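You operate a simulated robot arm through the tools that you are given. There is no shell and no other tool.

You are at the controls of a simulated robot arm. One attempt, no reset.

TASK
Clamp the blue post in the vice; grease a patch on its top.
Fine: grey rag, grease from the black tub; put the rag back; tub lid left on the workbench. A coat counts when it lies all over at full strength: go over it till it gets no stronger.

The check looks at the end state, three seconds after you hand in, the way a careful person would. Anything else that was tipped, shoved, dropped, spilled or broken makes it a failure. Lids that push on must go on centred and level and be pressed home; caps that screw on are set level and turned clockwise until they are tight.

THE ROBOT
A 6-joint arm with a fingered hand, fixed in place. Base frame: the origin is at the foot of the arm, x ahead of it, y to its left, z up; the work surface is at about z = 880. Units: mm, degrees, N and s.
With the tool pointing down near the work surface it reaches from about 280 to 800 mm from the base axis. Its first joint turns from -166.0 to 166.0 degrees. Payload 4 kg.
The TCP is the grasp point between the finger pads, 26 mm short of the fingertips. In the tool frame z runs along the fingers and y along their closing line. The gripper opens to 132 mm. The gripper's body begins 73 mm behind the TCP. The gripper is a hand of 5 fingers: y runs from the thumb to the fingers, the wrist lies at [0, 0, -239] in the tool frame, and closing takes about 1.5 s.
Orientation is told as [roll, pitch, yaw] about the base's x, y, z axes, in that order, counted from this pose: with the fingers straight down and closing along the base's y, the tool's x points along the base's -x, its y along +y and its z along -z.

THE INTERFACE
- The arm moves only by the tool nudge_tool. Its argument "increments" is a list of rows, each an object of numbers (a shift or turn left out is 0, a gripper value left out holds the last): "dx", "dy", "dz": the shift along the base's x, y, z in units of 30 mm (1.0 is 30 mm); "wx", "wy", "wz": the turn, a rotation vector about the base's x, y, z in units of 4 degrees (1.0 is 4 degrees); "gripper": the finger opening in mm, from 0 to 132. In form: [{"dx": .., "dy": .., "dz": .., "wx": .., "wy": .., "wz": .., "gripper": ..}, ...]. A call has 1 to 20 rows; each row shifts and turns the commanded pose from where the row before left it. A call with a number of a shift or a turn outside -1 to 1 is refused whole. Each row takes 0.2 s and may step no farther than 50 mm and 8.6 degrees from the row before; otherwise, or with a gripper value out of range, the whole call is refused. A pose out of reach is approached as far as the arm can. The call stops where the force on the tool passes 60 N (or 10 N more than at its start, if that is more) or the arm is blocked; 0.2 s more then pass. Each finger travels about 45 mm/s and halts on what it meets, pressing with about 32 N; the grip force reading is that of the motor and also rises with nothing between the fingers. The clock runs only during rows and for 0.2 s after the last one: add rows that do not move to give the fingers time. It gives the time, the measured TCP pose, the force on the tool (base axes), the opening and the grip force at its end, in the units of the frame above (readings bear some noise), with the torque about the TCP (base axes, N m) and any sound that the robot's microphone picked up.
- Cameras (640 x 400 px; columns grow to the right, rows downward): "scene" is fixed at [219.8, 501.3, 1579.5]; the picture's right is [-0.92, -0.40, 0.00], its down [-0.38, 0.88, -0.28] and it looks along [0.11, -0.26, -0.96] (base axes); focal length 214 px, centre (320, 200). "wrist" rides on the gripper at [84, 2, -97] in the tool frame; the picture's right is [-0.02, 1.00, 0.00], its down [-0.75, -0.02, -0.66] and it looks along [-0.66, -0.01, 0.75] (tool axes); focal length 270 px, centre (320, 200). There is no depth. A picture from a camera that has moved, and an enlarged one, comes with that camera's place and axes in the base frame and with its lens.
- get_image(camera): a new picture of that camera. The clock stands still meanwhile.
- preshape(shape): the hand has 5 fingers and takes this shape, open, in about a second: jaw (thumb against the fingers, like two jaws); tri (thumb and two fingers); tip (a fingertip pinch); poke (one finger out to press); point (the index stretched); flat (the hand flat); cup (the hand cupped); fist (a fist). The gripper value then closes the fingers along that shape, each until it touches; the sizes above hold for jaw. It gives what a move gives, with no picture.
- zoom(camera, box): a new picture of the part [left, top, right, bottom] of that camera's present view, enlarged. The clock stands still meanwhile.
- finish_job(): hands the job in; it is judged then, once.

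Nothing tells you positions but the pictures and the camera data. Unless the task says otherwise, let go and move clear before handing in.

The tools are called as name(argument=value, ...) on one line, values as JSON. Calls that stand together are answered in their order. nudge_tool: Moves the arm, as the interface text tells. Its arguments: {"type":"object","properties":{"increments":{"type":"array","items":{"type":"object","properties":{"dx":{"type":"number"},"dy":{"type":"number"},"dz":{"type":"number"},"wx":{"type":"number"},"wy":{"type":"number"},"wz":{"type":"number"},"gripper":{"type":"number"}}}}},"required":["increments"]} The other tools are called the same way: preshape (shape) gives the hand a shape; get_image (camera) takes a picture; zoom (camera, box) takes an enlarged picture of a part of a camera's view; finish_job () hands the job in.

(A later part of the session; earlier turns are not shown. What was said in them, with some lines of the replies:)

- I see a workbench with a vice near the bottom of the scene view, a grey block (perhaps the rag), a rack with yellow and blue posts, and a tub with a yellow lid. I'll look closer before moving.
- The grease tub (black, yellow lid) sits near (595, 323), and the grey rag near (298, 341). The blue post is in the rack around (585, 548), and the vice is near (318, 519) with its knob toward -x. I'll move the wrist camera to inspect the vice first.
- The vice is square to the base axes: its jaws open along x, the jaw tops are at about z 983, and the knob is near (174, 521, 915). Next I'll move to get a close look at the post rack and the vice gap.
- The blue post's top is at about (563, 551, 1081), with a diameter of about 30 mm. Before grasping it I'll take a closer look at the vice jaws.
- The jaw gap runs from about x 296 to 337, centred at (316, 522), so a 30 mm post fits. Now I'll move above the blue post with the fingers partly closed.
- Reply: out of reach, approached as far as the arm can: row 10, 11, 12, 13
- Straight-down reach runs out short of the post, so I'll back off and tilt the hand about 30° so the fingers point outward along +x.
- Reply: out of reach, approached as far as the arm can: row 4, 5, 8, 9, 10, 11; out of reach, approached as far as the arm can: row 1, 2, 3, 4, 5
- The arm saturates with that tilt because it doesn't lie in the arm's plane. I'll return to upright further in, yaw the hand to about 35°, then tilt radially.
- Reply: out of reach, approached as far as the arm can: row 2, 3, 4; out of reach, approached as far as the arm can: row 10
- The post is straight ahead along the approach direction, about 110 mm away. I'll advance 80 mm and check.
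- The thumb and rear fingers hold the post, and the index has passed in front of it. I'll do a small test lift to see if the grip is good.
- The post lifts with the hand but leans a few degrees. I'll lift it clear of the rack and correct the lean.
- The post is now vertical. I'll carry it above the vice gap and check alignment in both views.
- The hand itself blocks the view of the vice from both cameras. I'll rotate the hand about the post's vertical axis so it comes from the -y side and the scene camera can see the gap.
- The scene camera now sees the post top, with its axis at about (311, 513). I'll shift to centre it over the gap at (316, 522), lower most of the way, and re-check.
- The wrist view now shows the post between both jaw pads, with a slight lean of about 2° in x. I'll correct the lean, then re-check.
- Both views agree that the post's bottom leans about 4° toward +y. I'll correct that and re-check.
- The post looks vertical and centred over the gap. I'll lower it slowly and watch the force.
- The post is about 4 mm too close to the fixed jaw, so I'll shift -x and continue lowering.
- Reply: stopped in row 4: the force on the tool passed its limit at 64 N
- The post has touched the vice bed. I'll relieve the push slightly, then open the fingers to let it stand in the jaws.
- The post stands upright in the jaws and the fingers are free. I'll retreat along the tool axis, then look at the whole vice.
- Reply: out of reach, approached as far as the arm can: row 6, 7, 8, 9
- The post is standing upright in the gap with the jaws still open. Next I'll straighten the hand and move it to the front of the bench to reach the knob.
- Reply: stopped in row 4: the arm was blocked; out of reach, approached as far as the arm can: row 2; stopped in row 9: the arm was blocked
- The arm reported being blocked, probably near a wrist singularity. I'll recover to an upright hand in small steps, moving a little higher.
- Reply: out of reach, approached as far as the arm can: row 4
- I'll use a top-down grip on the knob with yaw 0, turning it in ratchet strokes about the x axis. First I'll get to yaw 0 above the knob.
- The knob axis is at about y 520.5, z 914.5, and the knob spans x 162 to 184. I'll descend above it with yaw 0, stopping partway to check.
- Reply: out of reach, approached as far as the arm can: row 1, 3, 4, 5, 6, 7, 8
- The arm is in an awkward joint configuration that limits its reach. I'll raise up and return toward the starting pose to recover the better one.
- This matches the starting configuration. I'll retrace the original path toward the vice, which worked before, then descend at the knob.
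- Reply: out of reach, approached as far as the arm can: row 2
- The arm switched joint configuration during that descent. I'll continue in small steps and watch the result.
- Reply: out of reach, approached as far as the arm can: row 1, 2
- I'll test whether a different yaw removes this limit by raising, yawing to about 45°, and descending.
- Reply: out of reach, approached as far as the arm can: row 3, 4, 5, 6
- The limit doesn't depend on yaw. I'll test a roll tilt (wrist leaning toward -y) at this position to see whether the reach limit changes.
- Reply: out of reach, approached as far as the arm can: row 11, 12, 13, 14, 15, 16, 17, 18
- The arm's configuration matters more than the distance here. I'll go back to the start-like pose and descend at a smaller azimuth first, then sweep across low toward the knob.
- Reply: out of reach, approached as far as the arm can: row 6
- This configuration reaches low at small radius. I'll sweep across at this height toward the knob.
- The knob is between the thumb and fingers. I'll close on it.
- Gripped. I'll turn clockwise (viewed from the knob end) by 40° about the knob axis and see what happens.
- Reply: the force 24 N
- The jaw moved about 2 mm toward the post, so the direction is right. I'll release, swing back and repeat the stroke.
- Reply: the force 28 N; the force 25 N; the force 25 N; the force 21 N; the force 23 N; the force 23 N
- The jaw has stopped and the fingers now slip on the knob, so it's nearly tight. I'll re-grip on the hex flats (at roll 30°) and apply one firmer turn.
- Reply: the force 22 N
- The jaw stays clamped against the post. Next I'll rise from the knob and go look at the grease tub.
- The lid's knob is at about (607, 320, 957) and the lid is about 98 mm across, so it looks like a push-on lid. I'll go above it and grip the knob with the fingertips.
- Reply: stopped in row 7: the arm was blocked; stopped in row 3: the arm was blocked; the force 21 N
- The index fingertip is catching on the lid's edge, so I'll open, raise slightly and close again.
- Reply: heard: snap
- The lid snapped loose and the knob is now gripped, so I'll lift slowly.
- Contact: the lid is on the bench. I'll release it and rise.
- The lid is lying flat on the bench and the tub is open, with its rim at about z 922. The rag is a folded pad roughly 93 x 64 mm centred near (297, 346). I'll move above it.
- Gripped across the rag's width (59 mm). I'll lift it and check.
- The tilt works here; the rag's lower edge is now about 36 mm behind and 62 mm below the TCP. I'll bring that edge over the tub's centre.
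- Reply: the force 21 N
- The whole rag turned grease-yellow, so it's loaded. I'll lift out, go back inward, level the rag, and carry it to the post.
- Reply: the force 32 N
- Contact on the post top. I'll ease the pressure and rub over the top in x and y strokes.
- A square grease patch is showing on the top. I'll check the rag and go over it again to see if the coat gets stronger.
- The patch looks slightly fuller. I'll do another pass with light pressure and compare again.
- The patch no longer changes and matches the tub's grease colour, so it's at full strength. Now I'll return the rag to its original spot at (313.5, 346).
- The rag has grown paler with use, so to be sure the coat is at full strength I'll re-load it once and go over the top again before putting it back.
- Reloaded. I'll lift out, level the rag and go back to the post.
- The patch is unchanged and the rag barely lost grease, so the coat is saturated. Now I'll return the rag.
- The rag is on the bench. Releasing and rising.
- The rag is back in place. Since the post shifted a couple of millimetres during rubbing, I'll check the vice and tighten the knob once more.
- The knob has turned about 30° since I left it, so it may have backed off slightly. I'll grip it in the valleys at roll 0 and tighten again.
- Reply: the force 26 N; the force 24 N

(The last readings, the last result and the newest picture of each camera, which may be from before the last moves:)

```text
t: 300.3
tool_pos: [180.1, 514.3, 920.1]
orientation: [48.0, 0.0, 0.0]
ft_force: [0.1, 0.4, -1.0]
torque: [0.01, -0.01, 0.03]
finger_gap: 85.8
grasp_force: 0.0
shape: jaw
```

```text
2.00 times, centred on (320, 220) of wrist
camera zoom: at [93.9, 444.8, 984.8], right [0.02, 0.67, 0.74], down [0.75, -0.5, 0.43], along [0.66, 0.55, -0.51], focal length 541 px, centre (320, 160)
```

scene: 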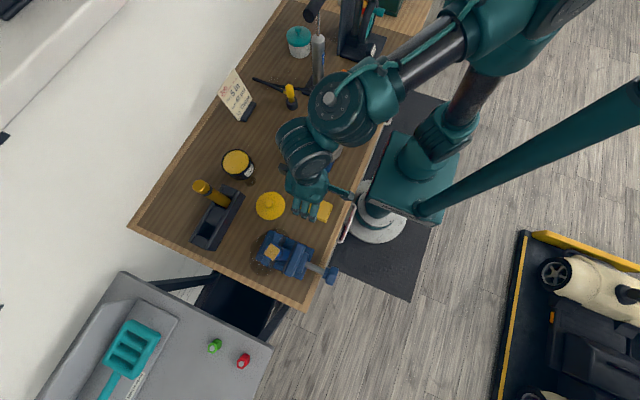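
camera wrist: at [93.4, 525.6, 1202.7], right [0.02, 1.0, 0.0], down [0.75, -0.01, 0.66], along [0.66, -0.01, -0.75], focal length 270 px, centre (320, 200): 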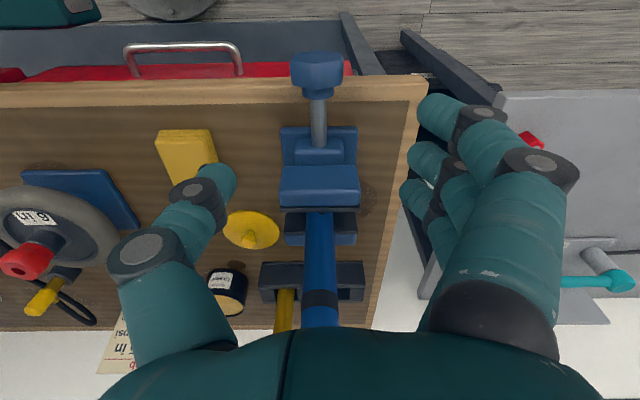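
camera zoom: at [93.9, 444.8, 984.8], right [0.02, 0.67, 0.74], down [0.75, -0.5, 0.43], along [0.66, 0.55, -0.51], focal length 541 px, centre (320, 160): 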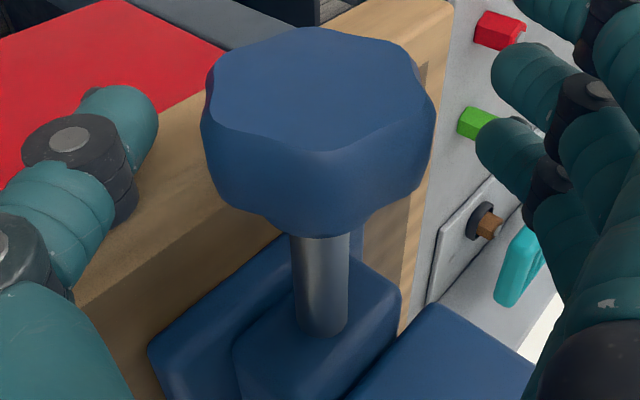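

nudge_tool(increments=[{"wx": -1, "dy": 0.014, "dz": 0.012}, {"wx": -1, "dy": 0.014, "dz": 0.012}, {"wx": -1, "dy": 0.015, "dz": 0.012}, {"wx": -1, "dy": 0.015, "dz": 0.01}, {"wx": -1, "dy": 0.016, "dz": 0.01}, {"wx": -1, "dy": 0.017, "dz": 0.008}, {}])

zoom(camera="wrist", box=[220, 120, 420, 320])

nudge_tool(increments=[{"wx": -1, "dy": 0.018, "dz": 0.007}, {"wx": -1, "dy": 0.018, "dz": 0.006}, {"wx": -1, "dy": 0.018, "dz": 0.005}, {"wx": -1, "dy": 0.018, "dz": 0.003}, {"wx": -1, "dy": 0.018, "dz": 0.002}, {"wx": -1, "dy": 0.019}, {}])

zoom(camera="wrist", box=[220, 120, 420, 320])

zoom(camera="scene", box=[250, 225, 310, 273])

```text
t: 301.9
tool_pos: [178.2, 516.6, 922.0]
orientation: [24.0, 0.1, 0.1]
ft_force: [0.0, 0.3, 0.4]
torque: [-0.01, -0.02, 0.02]
finger_gap: 85.9
grasp_force: 0.0
shape: jaw
```

```text
2.00 times, centred on (320, 220) of wrist
camera zoom: at [93.7, 480.4, 1009.8], right [0.02, 0.91, 0.41], down [0.75, -0.28, 0.6], along [0.66, 0.29, -0.69], focal length 541 px, centre (320, 160)
```

zoom: 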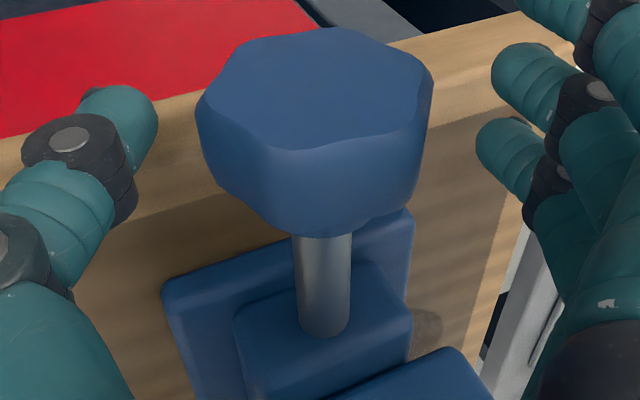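

```text
t: 303.5
tool_pos: [178.3, 520.3, 922.6]
orientation: [0.0, 0.1, 0.1]
ft_force: [-0.7, -0.1, 0.4]
torque: [0.0, 0.03, 0.03]
finger_gap: 86.0
grasp_force: 0.0
shape: jaw
```

```text
2.00 times, centred on (320, 220) of wrist
camera zoom: at [93.3, 523.0, 1018.2], right [0.02, 1.0, 0.0], down [0.75, -0.01, 0.66], along [0.66, -0.01, -0.75], focal length 541 px, centre (320, 160)
```

zoom: 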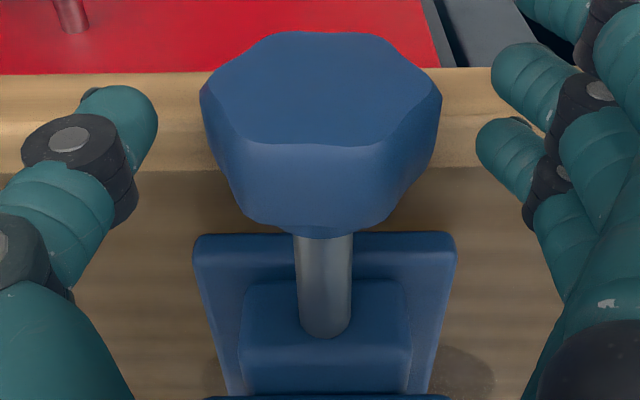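

```text
8.33 times, centred on (280, 249) of scene
camera zoom: at [219.8, 501.3, 1579.5], right [-0.92, -0.4, 0.0], down [-0.38, 0.88, -0.28], along [0.11, -0.26, -0.96], focal length 1787 px, centre (653, -208)
```

zoom: 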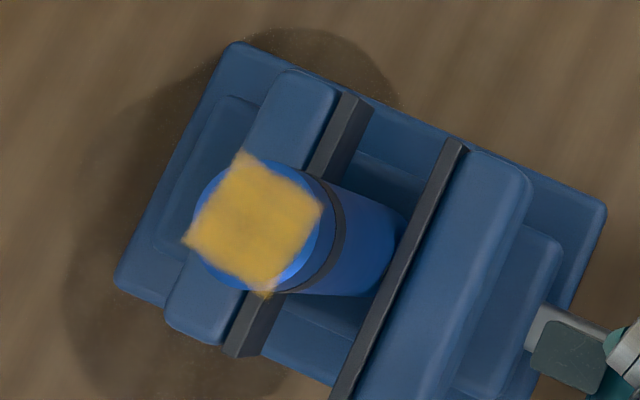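

The knob may be drifting back on its own after I release it. I'll wait without moving and look again.

nudge_tool(increments=[{}, {}, {}, {}, {}, {}, {}, {}, {}, {}])

zoom(camera="wrist", box=[220, 120, 420, 320])

nudge_tool(increments=[{}, {}, {}, {}, {}, {}, {}, {}, {}, {}, {}, {}, {}, {}, {}, {}, {}, {}, {}, {}])

zoom(camera="wrist", box=[220, 120, 420, 320])

```text
t: 305.7
tool_pos: [178.8, 520.1, 923.1]
orientation: [0.0, -0.1, 0.0]
ft_force: [0.2, -0.4, -0.4]
torque: [-0.01, 0.0, 0.01]
finger_gap: 86.0
grasp_force: 0.0
shape: jaw
```

```text
2.00 times, centred on (320, 220) of wrist
camera zoom: at [93.4, 522.9, 1018.1], right [0.02, 1.0, 0.0], down [0.75, -0.01, 0.66], along [0.66, -0.01, -0.75], focal length 541 px, centre (320, 160)
```

zoom: 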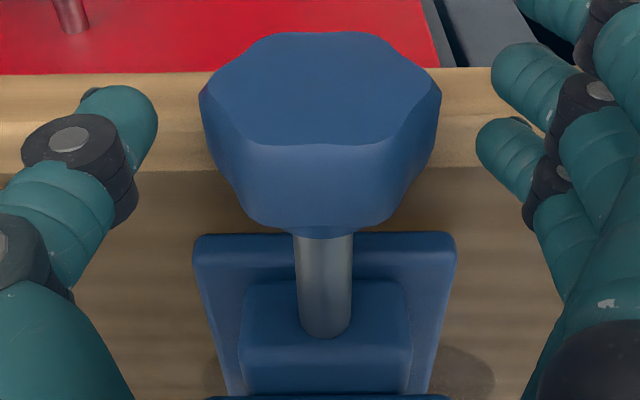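

```text
t: 309.9
tool_pos: [177.7, 518.5, 922.4]
orientation: [-0.1, -0.1, 0.1]
ft_force: [-0.2, 0.2, 0.4]
torque: [-0.02, 0.0, 0.0]
finger_gap: 85.9
grasp_force: 0.1
shape: jaw
```

```text
2.00 times, centred on (320, 220) of wrist
camera zoom: at [93.4, 522.9, 1018.1], right [0.02, 1.0, 0.0], down [0.75, -0.01, 0.66], along [0.66, -0.01, -0.75], focal length 541 px, centre (320, 160)
```

zoom: 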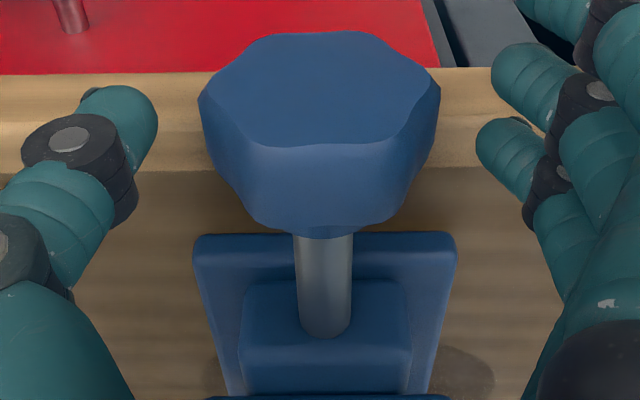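

zoom(camera="wrist", box=[250, 120, 390, 208])

nudge_tool(increments=[{}, {}, {}, {}, {}, {}, {}, {}, {}, {}, {}, {}, {}, {}, {}, {}, {}, {}, {}, {}])

nudge_tool(increments=[{}, {}, {}, {}, {}, {}, {}, {}, {}, {}, {}, {}, {}, {}, {}, {}, {}, {}, {}, {}])

nudge_tool(increments=[{}, {}, {}, {}, {}, {}, {}, {}, {}, {}, {}, {}, {}, {}, {}, {}, {}, {}, {}, {}])

zoom(camera="wrist", box=[250, 120, 390, 208])

```text
4.55 times, centred on (320, 164) of wrist
camera zoom: at [93.4, 522.9, 1018.1], right [0.02, 1.0, 0.0], down [0.75, -0.01, 0.66], along [0.66, -0.01, -0.75], focal length 1229 px, centre (320, 364)
```

zoom: 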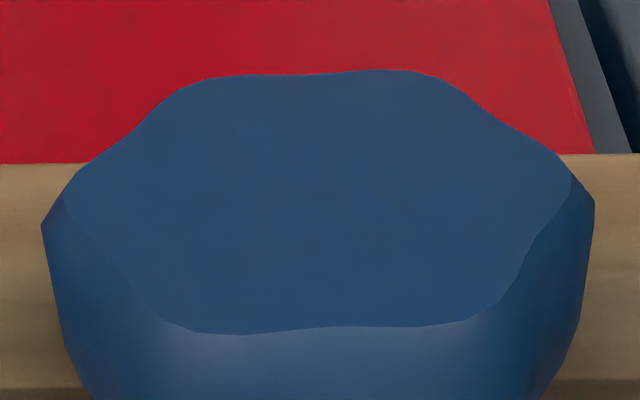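

```text
t: 314.1
tool_pos: [178.9, 519.3, 923.6]
orientation: [0.1, 0.0, 0.0]
ft_force: [0.0, -0.3, -0.3]
torque: [0.01, 0.03, 0.01]
finger_gap: 85.9
grasp_force: 0.0
shape: jaw
```

```text
t: 318.3
tool_pos: [178.9, 521.0, 922.7]
orientation: [0.0, 0.1, 0.1]
ft_force: [-0.2, -0.4, 0.0]
torque: [0.01, 0.0, -0.01]
finger_gap: 85.9
grasp_force: 0.0
shape: jaw
```

```text
t: 322.5
tool_pos: [180.1, 520.2, 923.7]
orientation: [0.1, 0.0, 0.1]
ft_force: [-0.9, 0.0, -0.6]
torque: [0.02, -0.04, 0.01]
finger_gap: 86.0
grasp_force: 0.1
shape: jaw
```

```text
4.55 times, centred on (320, 164) of wrist
camera zoom: at [93.4, 522.9, 1018.1], right [0.02, 1.0, 0.0], down [0.75, -0.01, 0.66], along [0.66, -0.01, -0.75], focal length 1229 px, centre (320, 364)
```

zoom: 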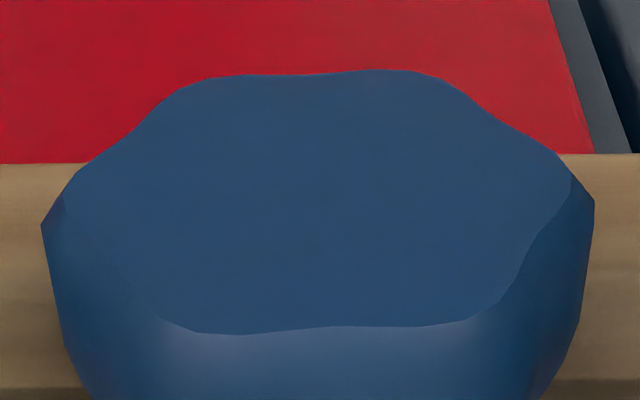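

The knob is stable now, so the vice is holding. I'll move the hand clear and do a final inspection.

nudge_tool(increments=[{"dz": 0.6}, {"dz": 0.9}, {"dz": 0.9}, {"dz": 0.9}, {"dz": 0.9}, {"dz": 0.9}, {"dz": 0.9}, {"dy": -0.8}, {"dy": -0.9, "dx": 0.2}, {"dy": -0.9, "dx": 0.3}, {"dy": -0.9, "dx": 0.5}, {"dy": -0.6, "dx": 0.6}, {"dy": -0.6, "dx": 0.6, "dz": 0.5}, {"dy": -0.6, "dx": 0.4, "dz": 0.9}, {"dy": -0.6, "dz": 0.9}, {"dy": -0.6, "dz": 0.9}, {"dy": -0.6, "dz": 0.9}, {"dy": -0.6, "dz": 0.9}, {"dz": 0.9}, {}])

get_image(camera="scene")

get_image(camera="wrist")

```text
t: 326.7
tool_pos: [257.5, 286.4, 1279.4]
orientation: [0.0, 0.0, 0.1]
ft_force: [-0.3, 0.0, 0.8]
torque: [0.0, -0.02, 0.03]
finger_gap: 86.1
grasp_force: 0.1
shape: jaw
```

```text
taken
```

scene: 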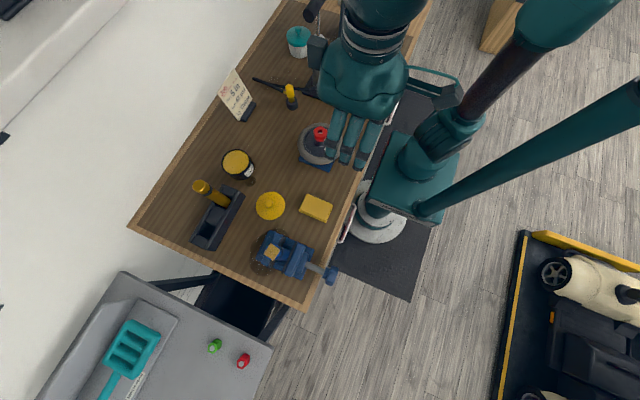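

```text
taken
camera wrist: at [171.9, 289.8, 1374.6], right [0.02, 1.0, 0.0], down [0.75, -0.01, 0.66], along [0.66, -0.01, -0.75], focal length 270 px, centre (320, 200)
```

wrist: 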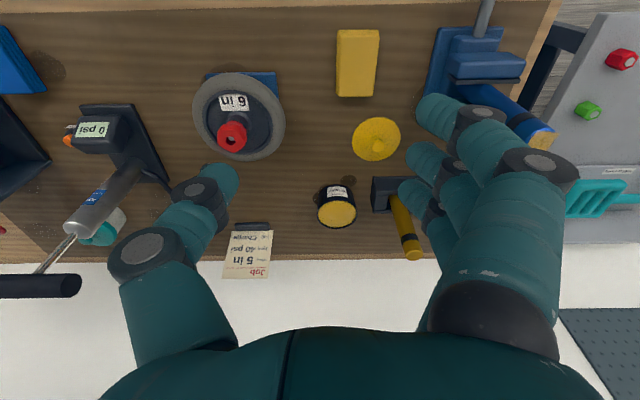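

zoom(camera="scene", box=[180, 140, 350, 290])

zoom(camera="scene", box=[250, 225, 310, 273])

zoom(camera="wrist", box=[400, 0, 600, 170])

```text
2.67 times, centred on (265, 215) of scene
camera zoom: at [219.8, 501.3, 1579.5], right [-0.92, -0.4, 0.0], down [-0.38, 0.88, -0.28], along [0.11, -0.26, -0.96], focal length 572 px, centre (467, 160)
```

zoom: 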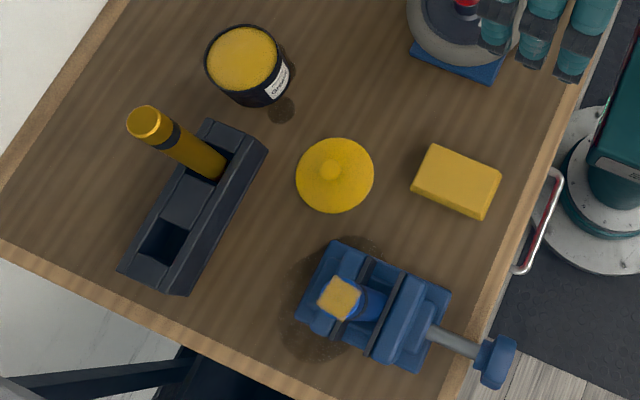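

```text
8.33 times, centred on (280, 249) of scene
camera zoom: at [219.8, 501.3, 1579.5], right [-0.92, -0.4, 0.0], down [-0.38, 0.88, -0.28], along [0.11, -0.26, -0.96], focal length 1787 px, centre (653, -208)
```

zoom: 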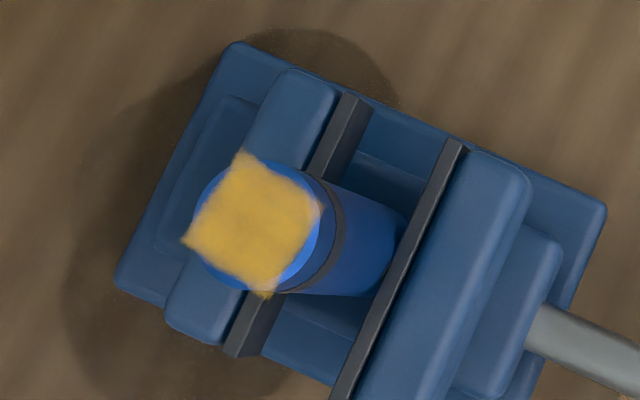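

```text
2.35 times, centred on (500, 85) of wrist
camera zoom: at [171.9, 289.8, 1374.6], right [0.02, 1.0, 0.0], down [0.75, -0.01, 0.66], along [0.66, -0.01, -0.75], focal length 636 px, centre (-104, 471)
```

zoom: 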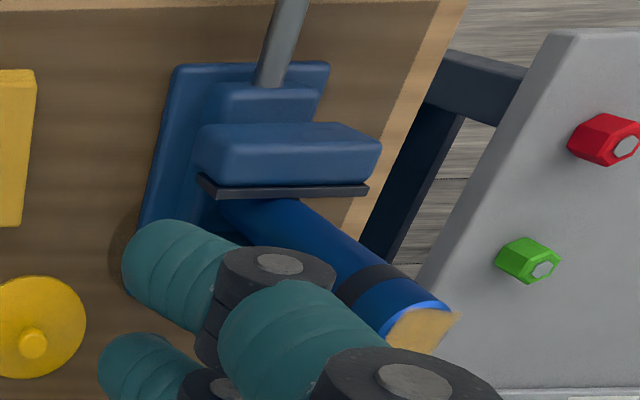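

Everything checks out. The blue post is upright and clamped, with an even grease patch on its top. The rag is back in its spot, the lid lies flat on the bench, the tub is upright and the hand is clear. I'm handing the job in.

finish_job()

```text
The job is handed in.
```

The job is handed in. The blue post is clamped upright in the vice with grease over its top, and everything else is where you asked for it.

- **Post and vice:** I tightened the knob until the fingers slipped on it. During wiping the post's top shifted about 2–3 mm and the knob seemed to back off by around 30°. I then tightened it again, and it held still for the roughly 15 seconds I watched it.
- **Grease:** The patch stopped changing after repeated passes. I reloaded the rag once and went over it again with no visible difference, so I take the coat to be at full strength. A thin rim of blue still shows around the edge of the top.
- **Rag:** It is back in its original spot beside the vice, now coloured with grease.
- **Tub and lid:** The tub is upright in its place. The lid snapped loose when the fingers caught its edge. It now lies flat on the workbench, knob up.

From the pictures I saw nothing else tipped, moved or spilled, and the hand is clear of the bench.
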